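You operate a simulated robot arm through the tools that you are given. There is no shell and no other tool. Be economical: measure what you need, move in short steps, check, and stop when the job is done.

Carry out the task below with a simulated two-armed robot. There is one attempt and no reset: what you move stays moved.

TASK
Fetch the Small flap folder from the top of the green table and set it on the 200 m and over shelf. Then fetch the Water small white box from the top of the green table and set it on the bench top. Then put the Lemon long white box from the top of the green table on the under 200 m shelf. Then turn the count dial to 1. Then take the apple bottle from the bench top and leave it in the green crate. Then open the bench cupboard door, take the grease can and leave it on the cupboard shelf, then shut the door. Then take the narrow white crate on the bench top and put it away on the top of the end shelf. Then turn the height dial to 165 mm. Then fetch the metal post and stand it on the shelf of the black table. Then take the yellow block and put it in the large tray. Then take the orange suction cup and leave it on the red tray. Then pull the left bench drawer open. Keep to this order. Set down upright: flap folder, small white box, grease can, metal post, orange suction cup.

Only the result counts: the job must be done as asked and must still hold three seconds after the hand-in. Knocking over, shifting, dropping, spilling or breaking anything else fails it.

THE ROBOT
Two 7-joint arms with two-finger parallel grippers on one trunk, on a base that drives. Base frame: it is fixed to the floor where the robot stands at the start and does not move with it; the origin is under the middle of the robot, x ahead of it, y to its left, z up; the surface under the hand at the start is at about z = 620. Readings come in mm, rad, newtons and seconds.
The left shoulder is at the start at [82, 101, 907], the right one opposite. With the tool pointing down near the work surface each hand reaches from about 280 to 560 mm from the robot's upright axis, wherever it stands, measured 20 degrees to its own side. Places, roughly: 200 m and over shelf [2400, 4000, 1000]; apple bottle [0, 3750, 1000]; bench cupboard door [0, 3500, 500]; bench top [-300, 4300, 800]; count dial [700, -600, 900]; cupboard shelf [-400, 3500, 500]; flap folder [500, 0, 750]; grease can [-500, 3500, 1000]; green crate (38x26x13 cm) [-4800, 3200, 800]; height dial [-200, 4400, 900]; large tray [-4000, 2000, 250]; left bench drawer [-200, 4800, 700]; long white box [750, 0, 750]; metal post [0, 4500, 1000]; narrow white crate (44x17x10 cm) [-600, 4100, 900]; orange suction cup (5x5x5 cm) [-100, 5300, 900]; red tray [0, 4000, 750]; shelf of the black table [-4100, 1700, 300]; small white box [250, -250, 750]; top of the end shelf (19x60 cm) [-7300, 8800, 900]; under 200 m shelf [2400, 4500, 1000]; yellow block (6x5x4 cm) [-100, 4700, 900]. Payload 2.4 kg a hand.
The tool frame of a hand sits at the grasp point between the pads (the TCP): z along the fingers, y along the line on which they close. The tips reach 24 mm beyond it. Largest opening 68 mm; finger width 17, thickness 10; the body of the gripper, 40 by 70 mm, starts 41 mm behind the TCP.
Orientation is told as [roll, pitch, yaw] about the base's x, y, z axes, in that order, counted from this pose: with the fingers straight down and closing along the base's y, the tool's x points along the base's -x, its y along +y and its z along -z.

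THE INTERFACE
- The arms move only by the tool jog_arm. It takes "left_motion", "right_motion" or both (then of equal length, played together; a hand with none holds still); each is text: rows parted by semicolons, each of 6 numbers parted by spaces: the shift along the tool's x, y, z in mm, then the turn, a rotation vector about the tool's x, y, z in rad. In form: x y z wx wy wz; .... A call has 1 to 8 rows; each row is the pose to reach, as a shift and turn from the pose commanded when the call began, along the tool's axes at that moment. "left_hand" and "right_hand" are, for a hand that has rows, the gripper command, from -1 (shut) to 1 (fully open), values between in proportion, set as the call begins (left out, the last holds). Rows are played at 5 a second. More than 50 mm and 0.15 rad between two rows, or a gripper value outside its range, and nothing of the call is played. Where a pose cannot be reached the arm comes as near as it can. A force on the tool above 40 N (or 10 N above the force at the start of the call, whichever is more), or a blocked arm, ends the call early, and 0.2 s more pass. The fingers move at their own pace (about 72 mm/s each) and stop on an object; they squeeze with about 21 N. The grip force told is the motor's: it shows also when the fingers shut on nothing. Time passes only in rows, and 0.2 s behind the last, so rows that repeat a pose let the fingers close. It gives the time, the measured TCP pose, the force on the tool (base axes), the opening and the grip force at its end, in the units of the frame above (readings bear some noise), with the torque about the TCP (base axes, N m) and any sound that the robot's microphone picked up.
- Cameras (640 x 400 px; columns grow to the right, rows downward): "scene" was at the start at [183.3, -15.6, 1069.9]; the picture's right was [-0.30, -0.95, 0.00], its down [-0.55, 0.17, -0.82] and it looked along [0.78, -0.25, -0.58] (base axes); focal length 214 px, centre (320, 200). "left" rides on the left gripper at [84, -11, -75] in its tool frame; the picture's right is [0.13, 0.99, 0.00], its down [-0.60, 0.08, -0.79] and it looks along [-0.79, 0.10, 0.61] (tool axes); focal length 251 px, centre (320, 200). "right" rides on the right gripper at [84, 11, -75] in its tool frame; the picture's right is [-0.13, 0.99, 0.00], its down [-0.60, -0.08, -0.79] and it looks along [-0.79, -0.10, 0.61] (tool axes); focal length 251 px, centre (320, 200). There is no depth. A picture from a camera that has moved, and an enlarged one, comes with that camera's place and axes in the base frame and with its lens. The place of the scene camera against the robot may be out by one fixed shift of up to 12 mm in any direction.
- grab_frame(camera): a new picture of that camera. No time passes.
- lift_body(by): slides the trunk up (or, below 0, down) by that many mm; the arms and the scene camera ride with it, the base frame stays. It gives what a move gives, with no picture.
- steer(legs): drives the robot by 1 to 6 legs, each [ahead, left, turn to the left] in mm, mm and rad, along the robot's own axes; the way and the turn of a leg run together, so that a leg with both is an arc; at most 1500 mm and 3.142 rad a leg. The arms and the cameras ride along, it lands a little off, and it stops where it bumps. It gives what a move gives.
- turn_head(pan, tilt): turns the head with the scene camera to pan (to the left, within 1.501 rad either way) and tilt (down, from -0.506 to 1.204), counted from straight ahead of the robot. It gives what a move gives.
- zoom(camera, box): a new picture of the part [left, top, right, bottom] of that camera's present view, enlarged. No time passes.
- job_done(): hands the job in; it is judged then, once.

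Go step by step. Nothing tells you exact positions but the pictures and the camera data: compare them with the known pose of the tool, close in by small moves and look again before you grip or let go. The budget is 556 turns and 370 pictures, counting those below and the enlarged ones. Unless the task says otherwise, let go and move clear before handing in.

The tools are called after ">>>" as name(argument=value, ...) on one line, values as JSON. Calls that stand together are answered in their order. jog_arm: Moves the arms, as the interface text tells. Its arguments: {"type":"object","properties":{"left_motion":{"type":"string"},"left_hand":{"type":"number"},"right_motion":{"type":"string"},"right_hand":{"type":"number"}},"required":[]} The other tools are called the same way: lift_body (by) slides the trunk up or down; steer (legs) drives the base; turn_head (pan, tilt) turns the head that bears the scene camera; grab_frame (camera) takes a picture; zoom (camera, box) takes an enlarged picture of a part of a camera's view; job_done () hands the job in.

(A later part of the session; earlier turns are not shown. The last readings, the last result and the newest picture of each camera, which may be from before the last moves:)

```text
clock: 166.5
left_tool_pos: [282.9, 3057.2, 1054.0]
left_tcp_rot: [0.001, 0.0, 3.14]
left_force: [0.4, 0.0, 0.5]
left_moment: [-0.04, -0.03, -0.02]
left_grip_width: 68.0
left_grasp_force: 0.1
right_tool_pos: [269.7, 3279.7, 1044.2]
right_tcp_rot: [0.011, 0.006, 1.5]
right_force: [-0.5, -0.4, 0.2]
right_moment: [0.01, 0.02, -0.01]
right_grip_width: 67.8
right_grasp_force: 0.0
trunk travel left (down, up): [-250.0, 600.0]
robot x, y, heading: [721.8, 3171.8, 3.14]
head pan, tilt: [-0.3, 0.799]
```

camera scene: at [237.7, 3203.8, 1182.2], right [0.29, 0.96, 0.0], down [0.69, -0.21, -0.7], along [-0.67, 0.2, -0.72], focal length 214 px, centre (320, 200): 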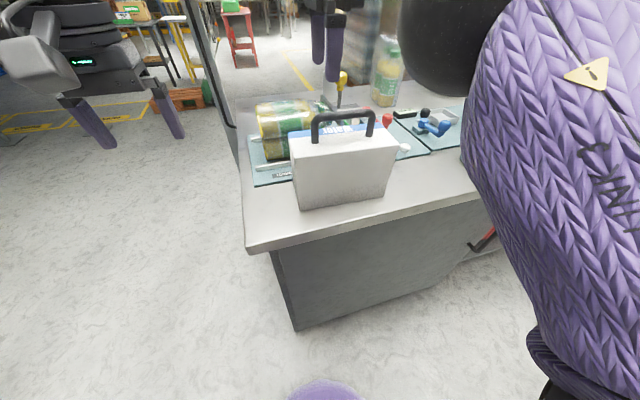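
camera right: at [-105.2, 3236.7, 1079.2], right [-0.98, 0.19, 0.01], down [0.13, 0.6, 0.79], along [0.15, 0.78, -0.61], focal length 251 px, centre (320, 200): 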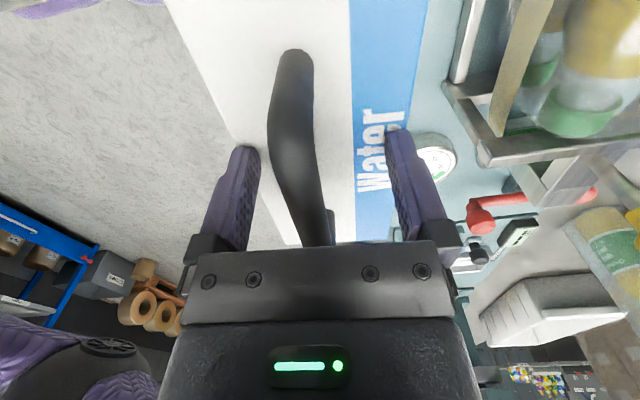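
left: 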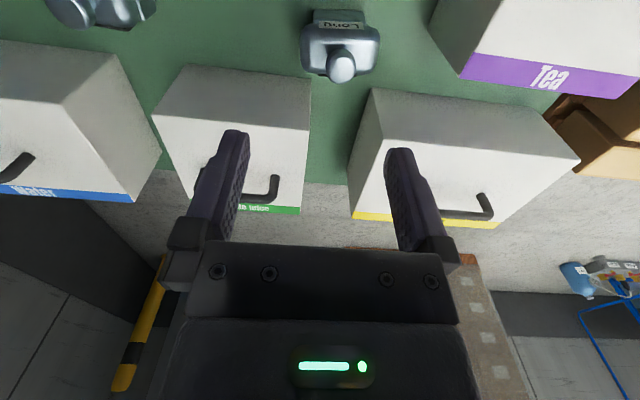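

Next the Lemon box sits on the far (east) side of the table, so I'll approach the table from the east, passing through the clear corridor at x≈1600.

>>> lift_body(by=-125)

>>> steer(legs=[[-880, 0, 0], [0, 900, 0]])

>>> turn_head(pan=1.0, tilt=0.25)

>>> grab_frame(camera="scene")

```text
clock: 168.0
left_tool_pos: [283.7, 3058.1, 930.6]
left_tcp_rot: [-0.002, 0.001, 3.14]
left_force: [0.0, -1.1, 0.2]
left_moment: [0.0, 0.03, -0.02]
left_grip_width: 68.0
left_grasp_force: 0.0
right_tool_pos: [269.6, 3281.1, 918.3]
right_tcp_rot: [0.011, 0.005, 1.497]
right_force: [0.4, 0.4, 0.2]
right_moment: [0.02, -0.04, 0.01]
right_grip_width: 68.2
right_grasp_force: 0.1
trunk travel left (down, up): [-125.0, 724.0]
robot x, y, heading: [718.9, 3174.6, 3.138]
head pan, tilt: [-0.3, 0.799]
```

```text
clock: 177.2
left_tool_pos: [1165.6, 2143.0, 929.3]
left_tcp_rot: [0.0, -0.002, 3.125]
left_force: [0.1, -0.6, -0.5]
left_moment: [-0.03, 0.0, -0.05]
left_grip_width: 68.2
left_grasp_force: 0.1
right_tool_pos: [1153.7, 2365.1, 918.4]
right_tcp_rot: [0.008, 0.006, 1.484]
right_force: [-0.8, 0.4, -0.3]
right_moment: [0.01, -0.02, -0.01]
right_grip_width: 68.0
right_grasp_force: 0.2
trunk travel left (down, up): [-125.0, 724.0]
robot x, y, heading: [1603.7, 2247.8, 3.122]
head pan, tilt: [-0.3, 0.799]
```

```text
clock: 178.6
left_tool_pos: [1164.8, 2141.9, 930.7]
left_tcp_rot: [-0.001, 0.001, 3.127]
left_force: [0.0, 0.3, -0.7]
left_moment: [0.02, 0.0, -0.01]
left_grip_width: 67.7
left_grasp_force: 0.1
right_tool_pos: [1154.2, 2364.6, 917.2]
right_tcp_rot: [0.006, 0.006, 1.484]
right_force: [0.7, 0.3, 0.2]
right_moment: [-0.02, -0.01, -0.03]
right_grip_width: 68.1
right_grasp_force: 0.2
trunk travel left (down, up): [-125.0, 724.0]
robot x, y, heading: [1602.8, 2251.0, 3.126]
head pan, tilt: [1.0, 0.25]
```

```text
314 pictures are left
camera scene: at [1462.3, 2185.6, 1103.3], right [-0.83, 0.55, 0.0], down [0.14, 0.21, -0.97], along [-0.54, -0.81, -0.25], focal length 214 px, centre (320, 200)
```

scene: 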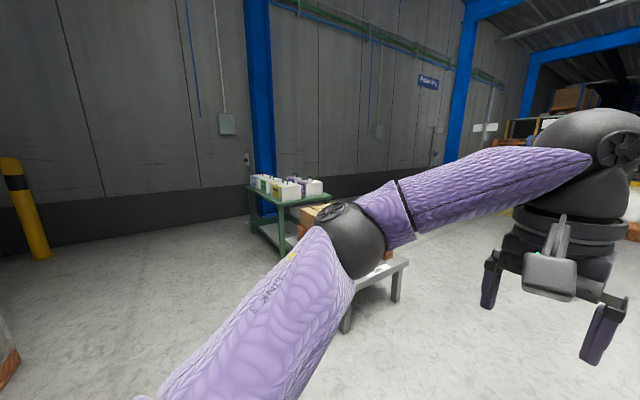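

The corridor is clear. I'll continue south to the table's east side.

>>> steer(legs=[[0, 0, 0.015], [0, 1500, 0], [0, 500, 0]])

>>> turn_head(pan=0.1, tilt=0.4)

>>> grab_frame(camera="scene")

```text
clock: 188.9
left_tool_pos: [1214.3, 119.6, 929.4]
left_tcp_rot: [-0.001, 0.0, -3.104]
left_force: [0.4, 0.4, 0.2]
left_moment: [-0.01, 0.02, 0.02]
left_grip_width: 68.2
left_grasp_force: 0.0
right_tool_pos: [1190.0, 341.2, 917.5]
right_tcp_rot: [0.009, 0.005, 1.535]
right_force: [-0.1, 0.2, -0.2]
right_moment: [-0.02, -0.02, 0.0]
right_grip_width: 68.2
right_grasp_force: 0.0
trunk travel left (down, up): [-125.0, 724.0]
robot x, y, heading: [1649.3, 252.9, -3.108]
head pan, tilt: [1.0, 0.25]
```

```text
clock: 190.1
left_tool_pos: [1214.3, 119.6, 929.5]
left_tcp_rot: [-0.001, 0.002, -3.106]
left_force: [-0.1, -0.2, -0.8]
left_moment: [-0.01, -0.01, -0.01]
left_grip_width: 67.8
left_grasp_force: 0.2
right_tool_pos: [1190.1, 342.5, 917.1]
right_tcp_rot: [0.009, 0.005, 1.535]
right_force: [-0.3, 0.2, 0.1]
right_moment: [-0.06, 0.01, -0.01]
right_grip_width: 67.9
right_grasp_force: 0.0
trunk travel left (down, up): [-125.0, 724.0]
robot x, y, heading: [1645.2, 249.3, -3.107]
head pan, tilt: [0.099, 0.4]
```

```text
313 pictures are left
camera scene: at [1464.8, 245.9, 1089.3], right [-0.14, 0.99, 0.0], down [0.39, 0.05, -0.92], along [-0.91, -0.13, -0.39], focal length 214 px, centre (320, 200)
```

scene: 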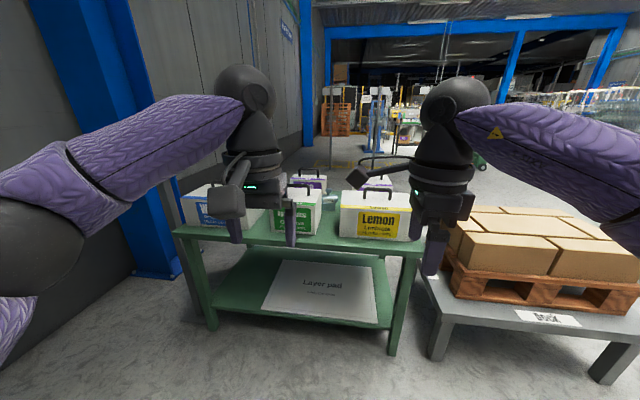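

The Lemon box (yellow label) is ahead with its handle at about [642, 361]. I'll drive up to it.

>>> steer(legs=[[0, 0, -0.034], [530, 0, 0]])

>>> turn_head(pan=-0.2, tilt=0.8)

>>> grab_frame(camera="scene")

>>> grab_frame(camera="right")

```text
clock: 193.6
left_tool_pos: [680.6, 127.7, 930.3]
left_tcp_rot: [0.0, 0.001, -3.131]
left_force: [0.1, -0.2, 0.9]
left_moment: [0.0, 0.01, 0.01]
left_grip_width: 68.5
left_grasp_force: 0.0
right_tool_pos: [664.7, 350.1, 916.6]
right_tcp_rot: [0.008, 0.004, 1.509]
right_force: [0.1, 0.5, 0.4]
right_moment: [0.02, 0.01, 0.04]
right_grip_width: 67.7
right_grasp_force: 0.0
trunk travel left (down, up): [-125.0, 724.0]
robot x, y, heading: [1115.7, 246.7, -3.132]
head pan, tilt: [0.099, 0.4]
```

```text
clock: 194.5
left_tool_pos: [682.3, 128.8, 929.6]
left_tcp_rot: [-0.002, 0.0, -3.131]
left_force: [0.1, 0.7, 0.5]
left_moment: [-0.01, -0.01, -0.01]
left_grip_width: 67.7
left_grasp_force: 0.0
right_tool_pos: [663.8, 349.8, 917.9]
right_tcp_rot: [0.007, 0.005, 1.511]
right_force: [-0.5, -0.2, 0.2]
right_moment: [0.02, -0.03, 0.01]
right_grip_width: 68.0
right_grasp_force: 0.0
trunk travel left (down, up): [-125.0, 724.0]
robot x, y, heading: [1117.0, 246.9, -3.127]
head pan, tilt: [-0.201, 0.799]
```

```text
312 pictures are left
camera scene: at [948.2, 272.9, 1054.3], right [0.19, 0.98, 0.0], down [0.7, -0.13, -0.7], along [-0.69, 0.13, -0.72], focal length 214 px, centre (320, 200)
```

scene: 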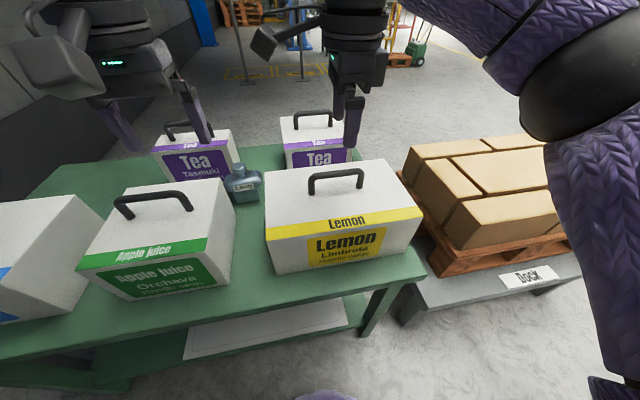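

```text
311 pictures are left
camera right: at [648.1, 265.9, 992.5], right [-0.98, 0.19, 0.01], down [0.12, 0.6, 0.79], along [0.14, 0.78, -0.61], focal length 251 px, centre (320, 200)
```

right: 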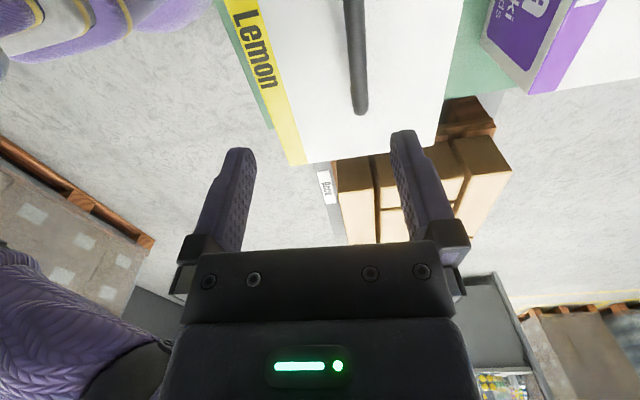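

The Lemon handle is around [630, 366, 772]. I'll move above it and look again.

>>> jog_arm(right_motion="-7 16 30 0 0 0; -14 33 60 0 0 0; -14 33 85 0 0 0")

>>> grab_frame(camera="right")

>>> zoom(camera="scene", box=[230, 100, 450, 280])

```text
clock: 195.3
left_tool_pos: [681.1, 128.7, 928.0]
left_tcp_rot: [-0.001, 0.0, -3.13]
left_force: [0.1, 0.0, -0.8]
left_moment: [0.03, 0.01, -0.02]
left_grip_width: 68.1
left_grasp_force: 0.1
right_tool_pos: [632.6, 364.9, 833.6]
right_tcp_rot: [0.011, 0.005, 1.51]
right_force: [-0.3, -0.5, 0.5]
right_moment: [-0.02, 0.01, -0.02]
right_grip_width: 67.8
right_grasp_force: 0.0
trunk travel left (down, up): [-125.0, 724.0]
robot x, y, heading: [1114.4, 251.2, -3.133]
head pan, tilt: [-0.201, 0.799]
```

```text
310 pictures are left
camera right: at [616.2, 280.6, 908.1], right [-0.98, 0.19, 0.01], down [0.12, 0.6, 0.79], along [0.14, 0.78, -0.61], focal length 251 px, centre (320, 200)
```

right: 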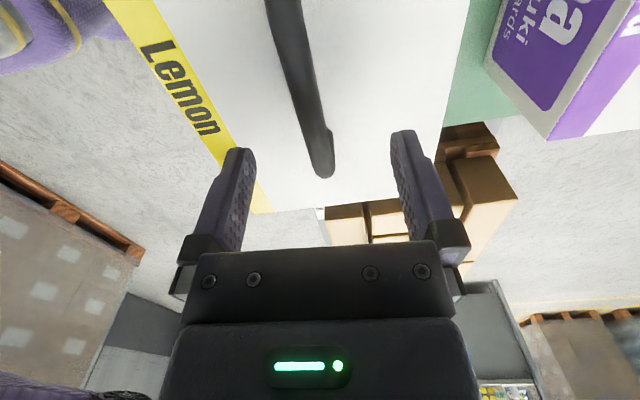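

```text
2.22 times, centred on (340, 190) of scene
camera zoom: at [948.2, 272.9, 1054.2], right [0.19, 0.98, 0.0], down [0.7, -0.14, -0.7], along [-0.68, 0.13, -0.72], focal length 477 px, centre (276, 222)
```

zoom: 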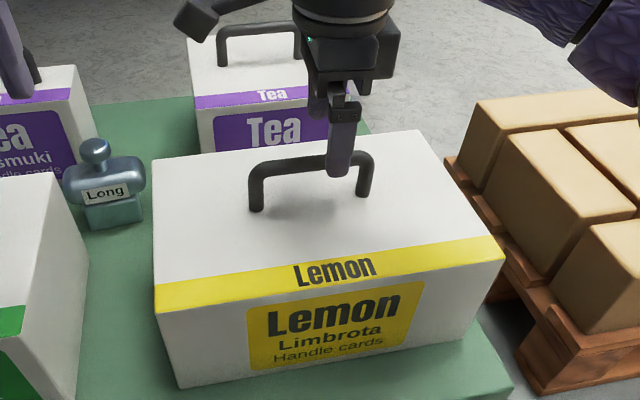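

The bar lies along y at x≈637. I'll turn by 0.06 rad, centre and lower.

>>> jog_arm(right_motion="1 -4.5 20 0 0 -0.06; 1 -4.5 45 0 0 -0.06; 1 -4.5 56 0 0 -0.06; 1 -4.5 56 0 0 -0.06")

>>> grab_frame(camera="right")

```text
clock: 196.3
left_tool_pos: [681.7, 127.8, 930.8]
left_tcp_rot: [-0.001, 0.0, -3.13]
left_force: [-0.4, 0.4, 0.0]
left_moment: [0.0, -0.02, -0.02]
left_grip_width: 68.0
left_grasp_force: 0.0
right_tool_pos: [634.8, 362.3, 777.6]
right_tcp_rot: [0.01, 0.005, 1.568]
right_force: [0.3, 0.5, -0.4]
right_moment: [-0.04, 0.0, -0.02]
right_grip_width: 68.2
right_grasp_force: 0.0
trunk travel left (down, up): [-125.0, 724.0]
robot x, y, heading: [1116.4, 248.4, -3.131]
head pan, tilt: [-0.201, 0.799]
```

```text
308 pictures are left
camera right: at [623.9, 278.6, 852.2], right [-0.99, 0.13, 0.01], down [0.09, 0.61, 0.79], along [0.1, 0.78, -0.61], focal length 251 px, centre (320, 200)
```

right: 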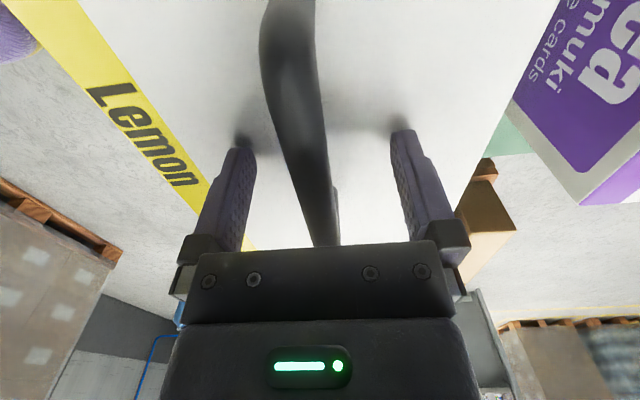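

>>> jog_arm(right_motion="0 -6 0 0 0 0; 0 -6 0 0 0 0")

>>> jog_arm(right_motion="0 0 0 0 0 0; 0 0 0 0 0 0; 0 0 0 0 0 0; 0 0 0 0 0 0; 0 0 0 0 0 0; 0 0 -10 0 0 0; 0 0 -25 0 0 0", right_hand=-1)

>>> grab_frame(camera="right")

>>> zoom(camera="scene", box=[230, 100, 450, 280])

```text
clock: 196.9
left_tool_pos: [682.0, 126.4, 929.7]
left_tcp_rot: [0.001, 0.0, -3.128]
left_force: [0.2, 0.0, -0.1]
left_moment: [-0.03, 0.01, 0.01]
left_grip_width: 67.9
left_grasp_force: 0.0
right_tool_pos: [641.3, 363.3, 776.9]
right_tcp_rot: [0.012, 0.005, 1.57]
right_force: [1.0, 0.5, -0.5]
right_moment: [0.02, -0.02, -0.02]
right_grip_width: 68.0
right_grasp_force: 0.1
trunk travel left (down, up): [-125.0, 724.0]
robot x, y, heading: [1117.2, 248.7, -3.129]
head pan, tilt: [-0.201, 0.799]
```

```text
clock: 198.5
left_tool_pos: [681.4, 127.1, 929.1]
left_tcp_rot: [0.001, 0.002, -3.132]
left_force: [0.4, 0.4, -0.8]
left_moment: [-0.01, 0.0, -0.02]
left_grip_width: 68.2
left_grasp_force: 0.0
right_tool_pos: [641.6, 366.5, 801.9]
right_tcp_rot: [0.008, 0.006, 1.57]
right_force: [0.0, -0.1, -12.6]
right_moment: [0.12, 0.05, -0.03]
right_grip_width: 13.9
right_grasp_force: 20.9
trunk travel left (down, up): [-125.0, 724.0]
robot x, y, heading: [1116.9, 250.9, -3.13]
head pan, tilt: [-0.201, 0.799]
```

```text
307 pictures are left
camera right: at [629.7, 279.8, 876.9], right [-0.99, 0.13, 0.01], down [0.09, 0.61, 0.79], along [0.1, 0.78, -0.61], focal length 251 px, centre (320, 200)
```

right: 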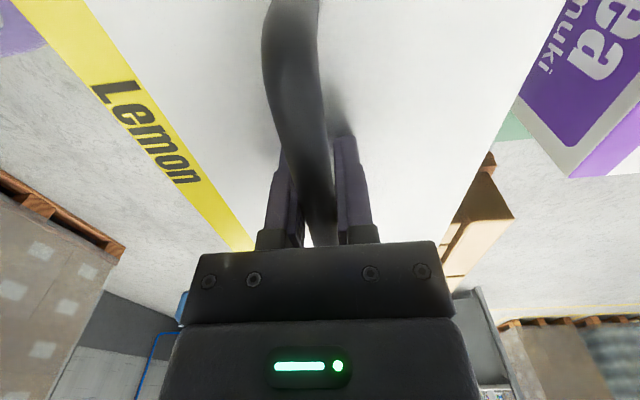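

```text
2.22 times, centred on (340, 190) of scene
camera zoom: at [947.5, 273.1, 1054.0], right [0.19, 0.98, 0.0], down [0.7, -0.14, -0.7], along [-0.68, 0.13, -0.72], focal length 477 px, centre (276, 222)
```

zoom: 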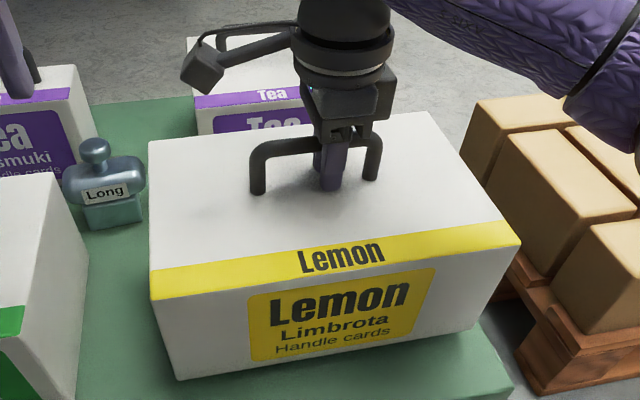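

The Lemon box is held (about 1.3 kg). I'll raise it, back off and drive to the rack.

>>> jog_arm(right_motion="0 0 -30 0 0 0; 0 0 -60 0 0 0; 0 0 -85 0 0 0")

>>> steer(legs=[[-480, 0, 0], [0, -1500, 0], [0, -1450, 0], [0, 0, 3.13]])

>>> lift_body(by=330)

>>> turn_head(pan=0.3, tilt=0.4)

>>> grab_frame(camera="scene")

```text
clock: 199.3
left_tool_pos: [680.1, 128.3, 929.7]
left_tcp_rot: [0.0, 0.001, -3.133]
left_force: [0.0, -0.6, -0.1]
left_moment: [0.01, 0.02, -0.03]
left_grip_width: 67.7
left_grasp_force: 0.0
right_tool_pos: [640.9, 365.6, 887.7]
right_tcp_rot: [0.01, 0.005, 1.567]
right_force: [-0.2, 0.5, -13.0]
right_moment: [0.13, 0.01, -0.01]
right_grip_width: 13.6
right_grasp_force: 20.9
trunk travel left (down, up): [-125.0, 724.0]
robot x, y, heading: [1119.7, 250.9, -3.127]
head pan, tilt: [-0.201, 0.799]
```

```text
clock: 223.4
left_tool_pos: [2019.6, 3343.6, 929.7]
left_tcp_rot: [-0.002, 0.0, 0.065]
left_force: [-0.2, 0.2, 0.6]
left_moment: [-0.01, 0.01, 0.0]
left_grip_width: 68.1
left_grasp_force: 0.0
right_tool_pos: [2072.7, 3108.8, 888.1]
right_tcp_rot: [0.01, 0.006, -1.518]
right_force: [-1.1, 0.2, -13.1]
right_moment: [-0.13, 0.02, -0.01]
right_grip_width: 13.5
right_grasp_force: 20.8
trunk travel left (down, up): [-125.0, 724.0]
robot x, y, heading: [1591.7, 3201.6, 0.066]
head pan, tilt: [-0.201, 0.799]
```

```text
clock: 226.7
left_tool_pos: [2019.4, 3343.5, 1259.4]
left_tcp_rot: [0.0, 0.002, 0.065]
left_force: [-0.3, -0.4, 0.1]
left_moment: [0.04, 0.0, 0.04]
left_grip_width: 68.2
left_grasp_force: 0.1
right_tool_pos: [2069.6, 3108.6, 1217.7]
right_tcp_rot: [0.013, 0.004, -1.518]
right_force: [0.8, 0.3, -13.5]
right_moment: [-0.1, 0.03, -0.02]
right_grip_width: 14.1
right_grasp_force: 21.3
trunk travel left (down, up): [-455.0, 394.0]
robot x, y, heading: [1586.7, 3198.9, 0.063]
head pan, tilt: [-0.201, 0.799]
```

```text
clock: 227.6
left_tool_pos: [2019.5, 3343.5, 1259.5]
left_tcp_rot: [0.002, 0.002, 0.064]
left_force: [0.1, -0.5, 0.4]
left_moment: [0.03, 0.02, -0.02]
left_grip_width: 68.0
left_grasp_force: 0.1
right_tool_pos: [2069.6, 3107.9, 1218.4]
right_tcp_rot: [0.015, 0.006, -1.519]
right_force: [0.3, 0.3, -12.9]
right_moment: [-0.08, 0.0, -0.01]
right_grip_width: 14.0
right_grasp_force: 21.2
trunk travel left (down, up): [-455.0, 394.0]
robot x, y, heading: [1596.2, 3198.1, 0.064]
head pan, tilt: [0.3, 0.4]
```

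```text
305 pictures are left
camera scene: at [1707.5, 3245.8, 1424.0], right [0.36, -0.93, 0.0], down [-0.37, -0.14, -0.92], along [0.86, 0.33, -0.39], focal length 214 px, centre (320, 200)
```

scene: 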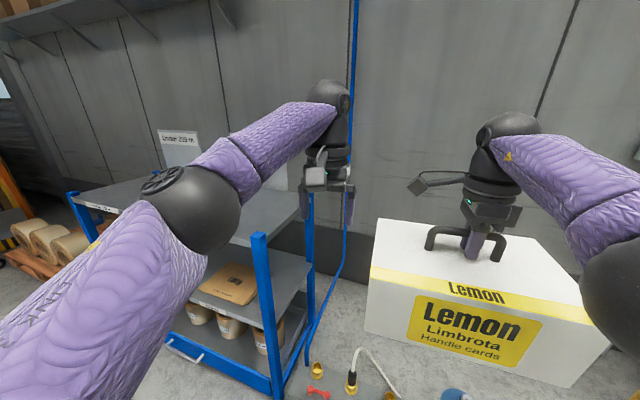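

I'll back off, square up and strafe to the under‑200 m section, then look.

>>> steer(legs=[[-350, 0, -0.064], [0, 1475, 0]])

>>> turn_head(pan=-0.1, tilt=0.5)

>>> grab_frame(camera="scene")

```text
clock: 236.8
left_tool_pos: [1661.5, 4791.3, 1261.0]
left_tcp_rot: [0.0, 0.002, 0.015]
left_force: [-0.1, 1.1, -0.3]
left_moment: [-0.02, 0.01, 0.0]
left_grip_width: 67.9
left_grasp_force: 0.0
right_tool_pos: [1700.3, 4554.3, 1219.0]
right_tcp_rot: [0.015, 0.005, -1.567]
right_force: [-0.1, 0.6, -12.4]
right_moment: [-0.13, 0.01, 0.0]
right_grip_width: 13.8
right_grasp_force: 20.9
trunk travel left (down, up): [-455.0, 394.0]
robot x, y, heading: [1223.6, 4668.5, 0.019]
head pan, tilt: [0.3, 0.4]
```

```text
clock: 237.7
left_tool_pos: [1661.5, 4789.9, 1259.0]
left_tcp_rot: [0.0, 0.002, 0.015]
left_force: [0.0, 0.4, 0.4]
left_moment: [-0.03, 0.02, -0.01]
left_grip_width: 68.0
left_grasp_force: 0.1
right_tool_pos: [1700.9, 4554.6, 1218.0]
right_tcp_rot: [0.015, 0.005, -1.568]
right_force: [0.2, 0.7, -12.7]
right_moment: [-0.09, -0.02, -0.03]
right_grip_width: 13.9
right_grasp_force: 20.9
trunk travel left (down, up): [-455.0, 394.0]
robot x, y, heading: [1225.9, 4669.9, 0.007]
head pan, tilt: [-0.099, 0.499]
```

```text
304 pictures are left
camera scene: at [1347.7, 4672.4, 1414.9], right [-0.08, -1.0, 0.0], down [-0.48, 0.04, -0.88], along [0.87, -0.07, -0.48], focal length 214 px, centre (320, 200)
```

scene: 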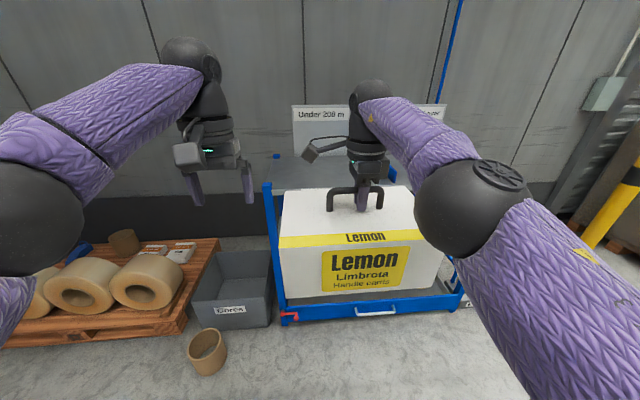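

Section is clear from here. Driving in with the box above shelf height.

>>> steer(legs=[[640, 0, -0.007]])

>>> turn_head(pan=-0.2, tilt=0.7)

>>> grab_frame(camera="scene")

>>> grab_frame(camera="right")

```text
clock: 241.2
left_tool_pos: [2294.8, 4802.2, 1258.9]
left_tcp_rot: [0.0, 0.002, 0.019]
left_force: [0.4, -0.1, 0.1]
left_moment: [0.0, 0.01, 0.02]
left_grip_width: 67.8
left_grasp_force: 0.0
right_tool_pos: [2333.0, 4565.1, 1218.8]
right_tcp_rot: [0.014, 0.005, -1.566]
right_force: [0.1, 0.5, -12.8]
right_moment: [-0.08, 0.01, -0.01]
right_grip_width: 13.7
right_grasp_force: 20.8
trunk travel left (down, up): [-455.0, 394.0]
robot x, y, heading: [1857.3, 4680.3, 0.021]
head pan, tilt: [-0.099, 0.499]
```

```text
clock: 241.9
left_tool_pos: [2294.0, 4802.6, 1260.2]
left_tcp_rot: [0.001, 0.002, 0.017]
left_force: [0.2, 1.2, -0.8]
left_moment: [0.0, 0.01, 0.01]
left_grip_width: 67.7
left_grasp_force: 0.0
right_tool_pos: [2333.0, 4565.2, 1217.8]
right_tcp_rot: [0.014, 0.006, -1.565]
right_force: [0.1, -1.1, -12.5]
right_moment: [-0.14, 0.03, 0.02]
right_grip_width: 14.2
right_grasp_force: 21.0
trunk travel left (down, up): [-455.0, 394.0]
robot x, y, heading: [1857.6, 4679.7, 0.016]
head pan, tilt: [-0.201, 0.7]
```

```text
303 pictures are left
camera scene: at [1972.7, 4675.2, 1397.3], right [-0.18, -0.98, 0.0], down [-0.63, 0.12, -0.76], along [0.75, -0.14, -0.64], focal length 214 px, centre (320, 200)
```

scene: 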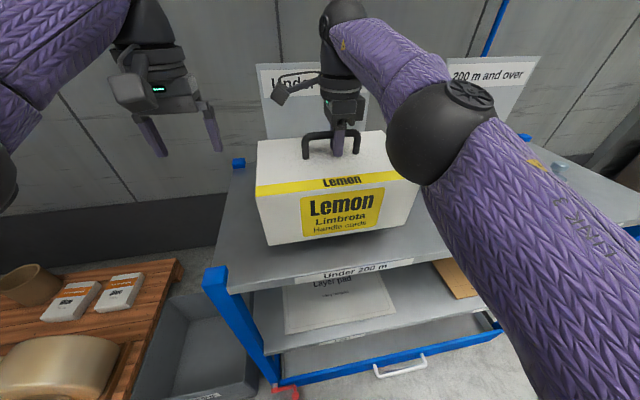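

```text
302 pictures are left
camera right: at [2341.6, 4647.3, 1293.1], right [0.99, -0.12, 0.01], down [-0.09, -0.61, 0.79], along [-0.09, -0.78, -0.61], focal length 251 px, centre (320, 200)
```

right: 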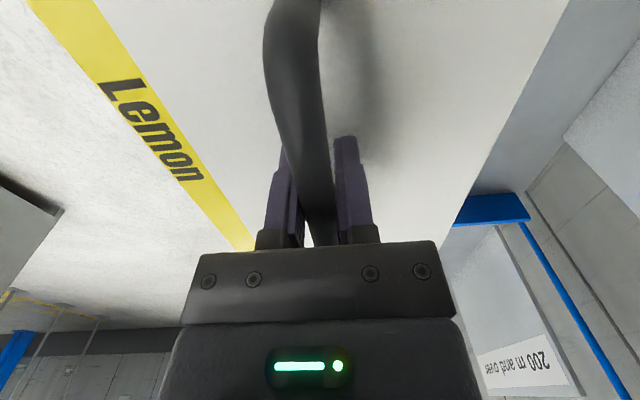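

Well positioned. I'll go 20 mm deeper and lower to just above the shelf.

>>> jog_arm(right_motion="0 10 20 0 0 0; 0 20 40 0 0 0; 0 20 54 0 0 0")

>>> grab_frame(camera="scene")

```text
clock: 242.7
left_tool_pos: [2294.2, 4801.4, 1260.4]
left_tcp_rot: [-0.001, 0.002, 0.018]
left_force: [-0.8, -0.1, 0.2]
left_moment: [0.0, -0.01, 0.01]
left_grip_width: 68.0
left_grasp_force: 0.0
right_tool_pos: [2345.2, 4563.8, 1170.6]
right_tcp_rot: [0.015, 0.003, -1.562]
right_force: [-0.3, 0.4, -12.6]
right_moment: [-0.15, 0.04, -0.01]
right_grip_width: 13.8
right_grasp_force: 21.0
right hand out of reach, approached as far as the arm can: row 1, 2, 3
trunk travel left (down, up): [-455.0, 394.0]
robot x, y, heading: [1859.0, 4678.5, 0.016]
head pan, tilt: [-0.201, 0.7]
```

```text
301 pictures are left
camera scene: at [1972.5, 4675.4, 1397.2], right [-0.18, -0.98, 0.0], down [-0.63, 0.12, -0.76], along [0.75, -0.14, -0.65], focal length 214 px, centre (320, 200)
```

scene: 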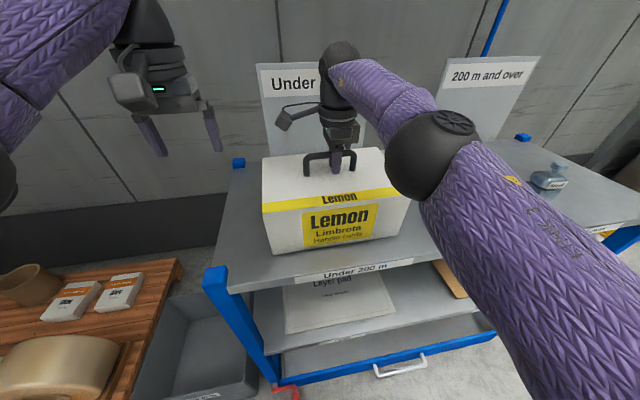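

>>> jog_arm(right_motion="0 0 4 0 0 0; 0 0 8 0 0 0; 0 0 10 0 0 0")

>>> jog_arm(right_motion="0 0 2 0 0 0; 0 0 4 0 0 0")

```text
clock: 243.5
left_tool_pos: [2294.0, 4803.2, 1258.9]
left_tcp_rot: [-0.001, 0.003, 0.017]
left_force: [0.2, -0.5, -0.6]
left_moment: [0.02, 0.0, 0.01]
left_grip_width: 68.2
left_grasp_force: 0.0
right_tool_pos: [2345.7, 4564.1, 1161.3]
right_tcp_rot: [0.015, 0.005, -1.566]
right_force: [1.0, 0.4, -10.3]
right_moment: [0.22, 0.02, -0.12]
right_grip_width: 14.0
right_grasp_force: 21.1
trunk travel left (down, up): [-455.0, 394.0]
robot x, y, heading: [1859.4, 4681.8, 0.02]
head pan, tilt: [-0.201, 0.7]
```

```text
clock: 244.1
left_tool_pos: [2293.1, 4801.6, 1260.9]
left_tcp_rot: [-0.001, 0.0, 0.018]
left_force: [-0.3, 0.4, 0.3]
left_moment: [0.03, -0.03, 0.01]
left_grip_width: 68.1
left_grasp_force: 0.1
right_tool_pos: [2344.7, 4564.3, 1159.5]
right_tcp_rot: [0.019, 0.004, -1.567]
right_force: [12.8, -2.7, 22.2]
right_moment: [-0.07, 0.15, -0.06]
right_grip_width: 14.1
right_grasp_force: 20.7
trunk travel left (down, up): [-455.0, 394.0]
robot x, y, heading: [1855.5, 4678.6, 0.017]
head pan, tilt: [-0.201, 0.7]
```

Full contact. I'll ease up 2 mm, open and rise.

>>> jog_arm(right_motion="0 0 -2.5 0 0 0; 0 0 -2.5 0 0 0")

>>> jog_arm(right_motion="0 0 0 0 0 0; 0 0 0 0 0 0; 0 0 0 0 0 0; 0 0 0 0 0 0; 0 0 0 0 0 0; 0 0 -20 0 0 0; 0 0 -50 0 0 0; 0 0 -60 0 0 0", right_hand=1)

>>> grab_frame(camera="scene")

>>> grab_frame(camera="right")

```text
clock: 244.7
left_tool_pos: [2294.2, 4803.2, 1261.3]
left_tcp_rot: [0.0, 0.0, 0.018]
left_force: [0.4, -0.5, 1.2]
left_moment: [0.01, 0.02, -0.01]
left_grip_width: 68.2
left_grasp_force: 0.1
right_tool_pos: [2345.7, 4562.6, 1158.8]
right_tcp_rot: [0.013, 0.004, -1.567]
right_force: [9.3, -1.5, 8.5]
right_moment: [0.41, 0.03, -0.11]
right_grip_width: 14.0
right_grasp_force: 20.7
trunk travel left (down, up): [-455.0, 394.0]
robot x, y, heading: [1858.6, 4678.4, 0.014]
head pan, tilt: [-0.201, 0.7]
```

```text
clock: 246.5
left_tool_pos: [2292.0, 4802.9, 1260.5]
left_tcp_rot: [-0.002, -0.001, 0.019]
left_force: [0.6, 0.4, 1.1]
left_moment: [0.0, -0.02, 0.05]
left_grip_width: 68.2
left_grasp_force: 0.0
right_tool_pos: [2332.6, 4560.5, 1218.8]
right_tcp_rot: [0.017, 0.006, -1.566]
right_force: [0.4, 0.5, -0.2]
right_moment: [-0.01, 0.01, 0.01]
right_grip_width: 68.0
right_grasp_force: 0.1
right hand out of reach, approached as far as the arm can: row 7, 8
trunk travel left (down, up): [-455.0, 394.0]
robot x, y, heading: [1856.7, 4681.5, 0.022]
head pan, tilt: [-0.201, 0.7]
```

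```text
300 pictures are left
camera scene: at [1971.6, 4675.2, 1397.3], right [-0.18, -0.98, 0.0], down [-0.63, 0.12, -0.76], along [0.75, -0.14, -0.64], focal length 214 px, centre (320, 200)
```

scene: 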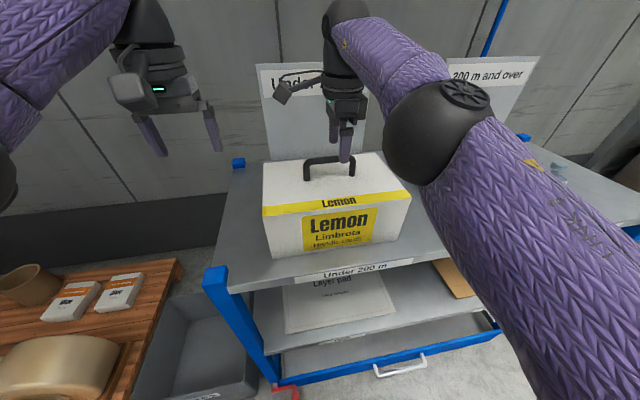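

```text
299 pictures are left
camera right: at [2341.1, 4643.1, 1294.2], right [0.99, -0.12, 0.01], down [-0.09, -0.61, 0.79], along [-0.09, -0.78, -0.61], focal length 251 px, centre (320, 200)
```

right: 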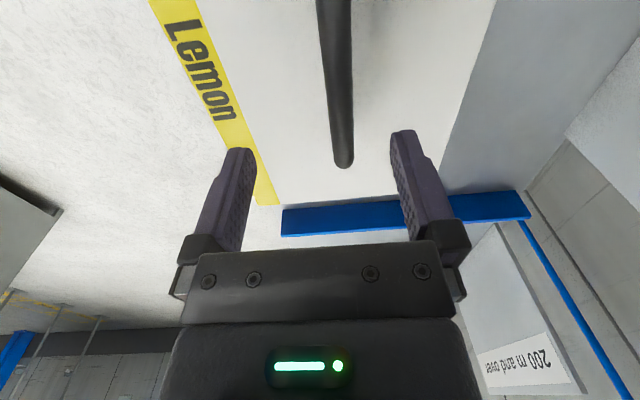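

The Lemon box is in place. Next is the count dial near [700, -600, 900]; I'll drive back towards the table's east side and look for it.

>>> steer(legs=[[-550, 0, 0], [0, 0, 3.125], [-300, 0, 0], [0, 1480, 0], [0, 1480, 0], [0, 1400, 0]])

>>> lift_body(by=-300)

>>> turn_head(pan=0.6, tilt=0.3)

>>> grab_frame(camera="scene")

```text
clock: 279.0
left_tool_pos: [1149.2, 216.8, 1260.1]
left_tcp_rot: [0.0, 0.0, 3.136]
left_force: [0.8, -0.1, -0.1]
left_moment: [0.0, -0.02, -0.01]
left_grip_width: 68.0
left_grasp_force: 0.0
right_tool_pos: [1115.8, 461.3, 1218.4]
right_tcp_rot: [0.016, 0.005, 1.553]
right_force: [-0.4, -0.7, 0.3]
right_moment: [0.02, 0.0, -0.01]
right_grip_width: 67.8
right_grasp_force: 0.1
trunk travel left (down, up): [-455.0, 394.0]
robot x, y, heading: [1585.3, 328.2, 3.135]
head pan, tilt: [-0.201, 0.7]
```

```text
clock: 282.0
left_tool_pos: [1148.8, 218.6, 959.7]
left_tcp_rot: [-0.001, 0.001, 3.139]
left_force: [-0.4, 0.2, 0.5]
left_moment: [0.0, -0.02, -0.01]
left_grip_width: 67.7
left_grasp_force: 0.1
right_tool_pos: [1115.3, 459.7, 919.1]
right_tcp_rot: [0.015, 0.005, 1.554]
right_force: [0.1, 0.6, 0.0]
right_moment: [0.0, -0.03, 0.0]
right_grip_width: 68.2
right_grasp_force: 0.0
trunk travel left (down, up): [-155.0, 694.0]
robot x, y, heading: [1586.6, 335.0, 3.137]
head pan, tilt: [-0.201, 0.7]
```

```text
clock: 283.1
left_tool_pos: [1149.1, 218.4, 959.8]
left_tcp_rot: [0.001, 0.0, 3.137]
left_force: [-0.1, 0.1, -0.1]
left_moment: [0.01, 0.0, 0.02]
left_grip_width: 68.0
left_grasp_force: 0.0
right_tool_pos: [1115.1, 460.9, 918.8]
right_tcp_rot: [0.014, 0.005, 1.553]
right_force: [-0.7, -0.4, 0.9]
right_moment: [0.0, 0.01, 0.01]
right_grip_width: 68.0
right_grasp_force: 0.1
trunk travel left (down, up): [-155.0, 694.0]
robot x, y, heading: [1590.2, 329.8, 3.14]
head pan, tilt: [0.6, 0.3]
```

```text
298 pictures are left
camera scene: at [1428.7, 290.5, 1129.4], right [-0.56, 0.83, 0.0], down [0.25, 0.17, -0.95], along [-0.79, -0.54, -0.3], focal length 214 px, centre (320, 200)
```

scene: 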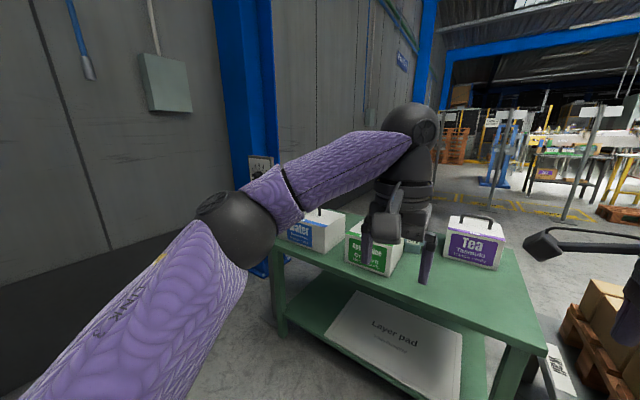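

A small panel shows on the blue column behind the table. I'll zoom in.

>>> zoom(camera="scene", box=[200, 130, 320, 220])

```text
4.44 times, centred on (260, 175) of scene
camera zoom: at [1428.7, 290.5, 1129.4], right [-0.56, 0.83, 0.0], down [0.25, 0.17, -0.95], along [-0.79, -0.54, -0.3], focal length 953 px, centre (587, 311)
```

zoom: 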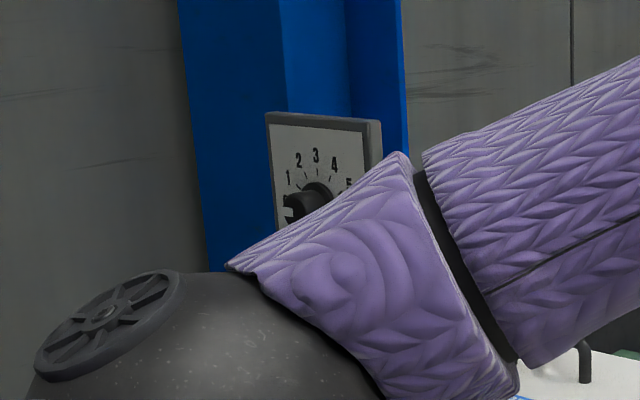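

The count dial panel faces east at about [690, -600, 925]. I'll line up the left hand with it: robot at y≈-490, facing west.

>>> steer(legs=[[0, 830, 0], [150, 0, 0]])

>>> turn_head(pan=0.1, tilt=0.3)

>>> grab_frame(camera="scene")

```text
clock: 288.6
left_tool_pos: [993.8, -611.1, 961.0]
left_tcp_rot: [0.001, 0.001, 3.136]
left_force: [-0.3, 1.1, 0.4]
left_moment: [0.02, 0.0, 0.0]
left_grip_width: 67.9
left_grasp_force: 0.0
right_tool_pos: [961.2, -367.6, 918.7]
right_tcp_rot: [0.017, 0.005, 1.551]
right_force: [-0.1, 0.0, 0.2]
right_moment: [-0.02, -0.02, 0.0]
right_grip_width: 68.1
right_grasp_force: 0.0
trunk travel left (down, up): [-155.0, 694.0]
robot x, y, heading: [1431.8, -494.8, 3.133]
head pan, tilt: [0.6, 0.3]
```

```text
clock: 289.5
left_tool_pos: [995.9, -611.8, 959.7]
left_tcp_rot: [0.0, 0.001, 3.133]
left_force: [0.3, -1.0, 0.0]
left_moment: [-0.01, 0.01, -0.01]
left_grip_width: 68.0
left_grasp_force: 0.2
right_tool_pos: [961.6, -370.1, 919.0]
right_tcp_rot: [0.016, 0.004, 1.552]
right_force: [0.8, 0.6, -0.5]
right_moment: [0.0, 0.0, 0.02]
right_grip_width: 67.8
right_grasp_force: 0.0
trunk travel left (down, up): [-155.0, 694.0]
robot x, y, heading: [1430.1, -501.4, 3.137]
head pan, tilt: [0.099, 0.3]
```

```text
296 pictures are left
camera scene: at [1259.1, -496.8, 1129.5], right [-0.09, 1.0, 0.0], down [0.29, 0.03, -0.96], along [-0.95, -0.09, -0.3], focal length 214 px, centre (320, 200)
```

scene: 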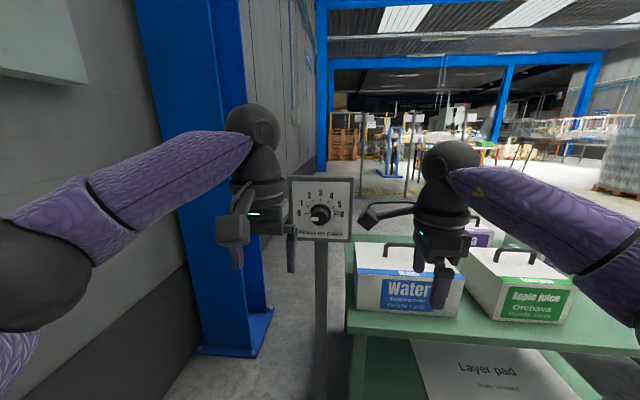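

>>> zoom(camera="scene", box=[280, 165, 370, 250])

```text
4.71 times, centred on (325, 208) of scene
camera zoom: at [1259.1, -496.8, 1129.5], right [-0.09, 1.0, 0.0], down [0.29, 0.03, -0.96], along [-0.95, -0.09, -0.3], focal length 1009 px, centre (296, 165)
```

zoom: 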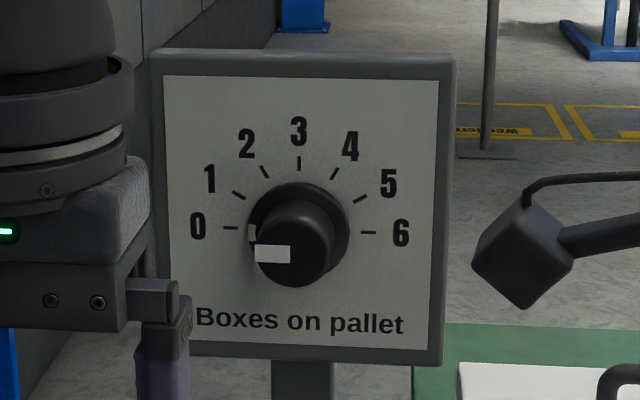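

The knob points at 0 with 30° per step, so 1 needs a 30° clockwise turn. I'll pitch the left hand to point forward.

>>> jog_arm(left_motion="-15 0 0 0 -0.14 0; -30 0 0 0 -0.28 0; -45 0 0 0 -0.42 0; -60 0 0 0 -0.56 0; -70 0 0 0 -0.7 0; -80 0 0 0 -0.84 0; -90 0 0 0 -0.98 0; -100 0 0 0 -1.12 0", left_hand=1)

>>> jog_arm(left_motion="0 0 0 0 -0.14 0; 0 0 0 0 -0.28 0; 0 0 0 0 -0.42 0; 0 0 0 0 -0.452 0")

>>> grab_frame(camera="scene")

>>> grab_frame(camera="left")

```text
clock: 291.3
left_tool_pos: [895.1, -611.3, 958.5]
left_tcp_rot: [0.001, -1.123, 3.135]
left_force: [-0.4, 0.3, 0.8]
left_moment: [-0.02, 0.01, -0.01]
left_grip_width: 68.0
left_grasp_force: 0.1
right_tool_pos: [960.7, -369.1, 919.7]
right_tcp_rot: [0.016, 0.004, 1.552]
right_force: [0.2, 0.0, 0.3]
right_moment: [0.0, 0.01, -0.02]
right_grip_width: 67.7
right_grasp_force: 0.1
trunk travel left (down, up): [-155.0, 694.0]
robot x, y, heading: [1429.5, -497.7, 3.133]
head pan, tilt: [0.099, 0.3]
```

```text
clock: 292.3
left_tool_pos: [894.8, -611.1, 960.4]
left_tcp_rot: [3.0, -1.569, 0.136]
left_force: [0.6, 0.4, -0.8]
left_moment: [0.02, 0.02, -0.02]
left_grip_width: 68.1
left_grasp_force: 0.1
right_tool_pos: [961.0, -369.3, 918.3]
right_tcp_rot: [0.016, 0.006, 1.551]
right_force: [0.3, 0.1, 1.0]
right_moment: [0.01, 0.02, 0.0]
right_grip_width: 68.1
right_grasp_force: 0.0
trunk travel left (down, up): [-155.0, 694.0]
robot x, y, heading: [1434.5, -504.2, 3.135]
head pan, tilt: [0.099, 0.3]
```

```text
294 pictures are left
camera scene: at [1259.0, -496.7, 1129.5], right [-0.09, 1.0, 0.0], down [0.29, 0.03, -0.96], along [-0.95, -0.09, -0.3], focal length 214 px, centre (320, 200)
```

scene: 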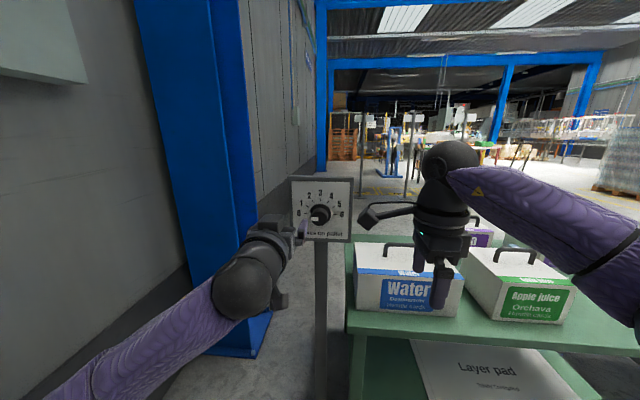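

```text
293 pictures are left
camera left: at [969.3, -601.5, 876.1], right [-0.01, -0.99, -0.13], down [0.79, -0.08, 0.6], along [-0.61, -0.1, 0.79], focal length 251 px, centre (320, 200)
```

left: 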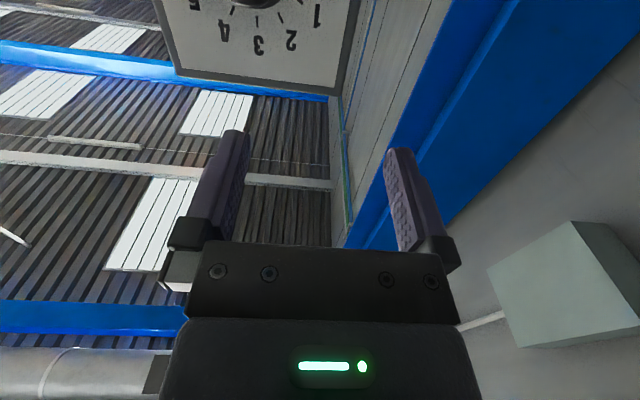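

The dial is a bit right of and below the hand. I'll shift to line up and view again.

>>> jog_arm(left_motion="12 -25 0 0 0 0; 25 -52 0 0 0 0; 25 -52 0 0 0 0")

>>> grab_frame(camera="left")

>>> zoom(camera="scene", box=[270, 150, 370, 260])

```text
clock: 293.1
left_tool_pos: [894.5, -557.3, 934.0]
left_tcp_rot: [2.216, -1.569, 0.92]
left_force: [-0.2, 0.1, -0.1]
left_moment: [-0.02, -0.01, 0.0]
left_grip_width: 68.0
left_grasp_force: 0.0
right_tool_pos: [960.8, -369.5, 919.3]
right_tcp_rot: [0.016, 0.004, 1.552]
right_force: [0.5, 0.0, 0.4]
right_moment: [0.01, 0.0, 0.01]
right_grip_width: 67.8
right_grasp_force: 0.1
trunk travel left (down, up): [-155.0, 694.0]
robot x, y, heading: [1432.9, -496.0, 3.138]
head pan, tilt: [0.099, 0.3]
```

```text
292 pictures are left
camera left: at [968.7, -547.4, 850.7], right [-0.01, -0.99, -0.13], down [0.79, -0.08, 0.6], along [-0.61, -0.1, 0.79], focal length 251 px, centre (320, 200)
```

left: 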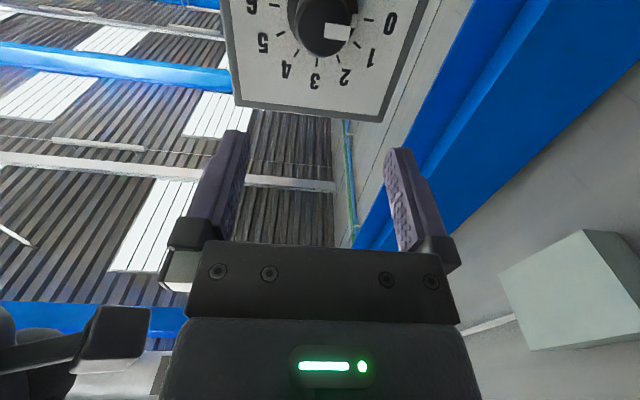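

```text
3.64 times, centred on (320, 205) of scene
camera zoom: at [1259.0, -496.6, 1129.5], right [-0.09, 1.0, 0.0], down [0.29, 0.03, -0.96], along [-0.95, -0.09, -0.3], focal length 780 px, centre (320, 182)
```

zoom: 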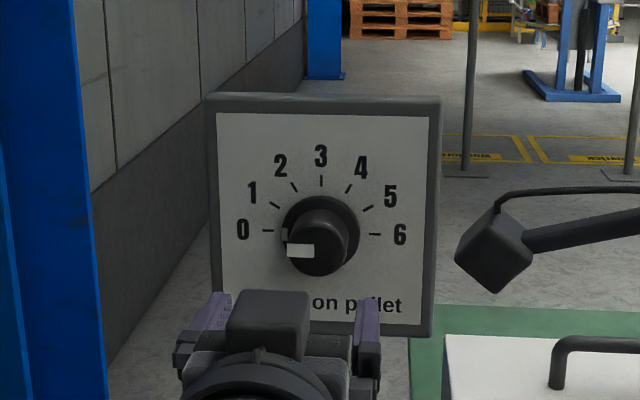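

>>> jog_arm(left_motion="6 0 35 0 0 0; 12 0 70 0 0 0; 12 0 70 0 0 0")

>>> grab_frame(camera="left")

>>> zoom(camera="scene", box=[270, 150, 370, 260])

```text
clock: 293.9
left_tool_pos: [822.8, -557.9, 924.3]
left_tcp_rot: [2.572, -1.571, 0.562]
left_force: [-1.1, -0.5, 0.3]
left_moment: [-0.01, 0.0, -0.03]
left_grip_width: 68.0
left_grasp_force: 0.0
right_tool_pos: [960.6, -369.2, 919.2]
right_tcp_rot: [0.016, 0.004, 1.552]
right_force: [-1.4, -0.5, -0.1]
right_moment: [-0.04, -0.01, -0.05]
right_grip_width: 68.2
right_grasp_force: 0.0
trunk travel left (down, up): [-155.0, 694.0]
robot x, y, heading: [1431.8, -499.4, 3.136]
head pan, tilt: [0.099, 0.3]
```

```text
290 pictures are left
camera left: at [898.1, -547.6, 840.8], right [-0.01, -0.99, -0.13], down [0.79, -0.08, 0.6], along [-0.61, -0.1, 0.79], focal length 251 px, centre (320, 200)
```

left: 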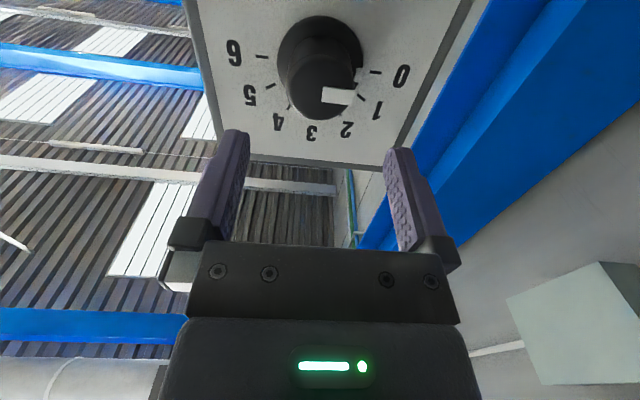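

```text
3.64 times, centred on (320, 205) of scene
camera zoom: at [1259.0, -496.6, 1129.5], right [-0.09, 1.0, 0.0], down [0.29, 0.03, -0.96], along [-0.95, -0.09, -0.3], focal length 780 px, centre (320, 182)
```

zoom: 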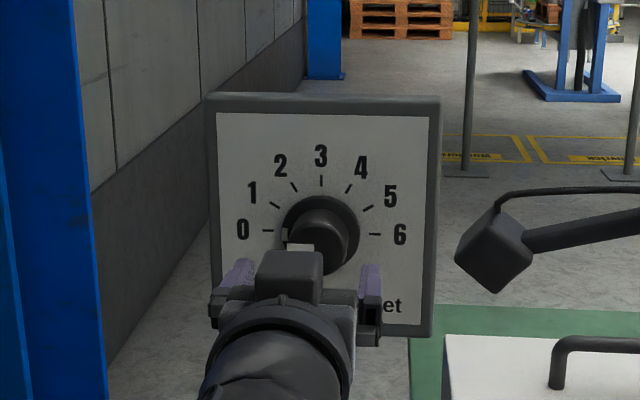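

The knob front is at [744, -560, 924], right ahead of the hand. I'll advance over it and close.

>>> jog_arm(left_motion="0 2 40 0 0 0; 0 2 79 0 0 0; 0 2 79 0 0 0")

>>> grab_frame(camera="left")

```text
clock: 294.7
left_tool_pos: [745.7, -557.7, 924.1]
left_tcp_rot: [3.086, -1.569, 0.047]
left_force: [-0.6, 0.9, -0.1]
left_moment: [-0.02, -0.04, 0.0]
left_grip_width: 68.2
left_grasp_force: 0.2
right_tool_pos: [962.2, -369.2, 918.6]
right_tcp_rot: [0.013, 0.005, 1.552]
right_force: [-0.1, -0.5, -1.1]
right_moment: [-0.01, 0.01, -0.05]
right_grip_width: 67.9
right_grasp_force: 0.0
trunk travel left (down, up): [-155.0, 694.0]
robot x, y, heading: [1437.4, -501.0, 3.136]
head pan, tilt: [0.099, 0.3]
```

```text
288 pictures are left
camera left: at [820.9, -548.8, 839.9], right [-0.01, -0.99, -0.13], down [0.79, -0.09, 0.6], along [-0.61, -0.1, 0.79], focal length 251 px, centre (320, 200)
```

left: 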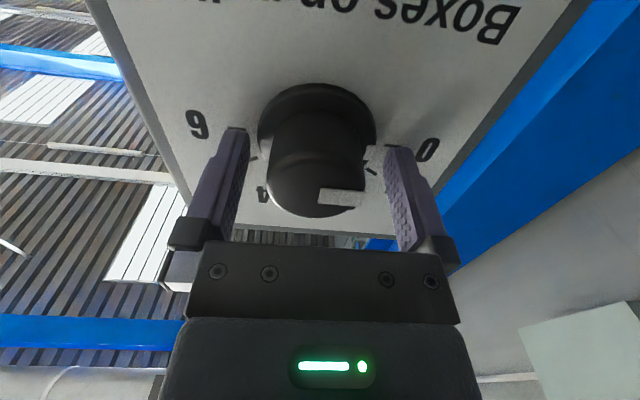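

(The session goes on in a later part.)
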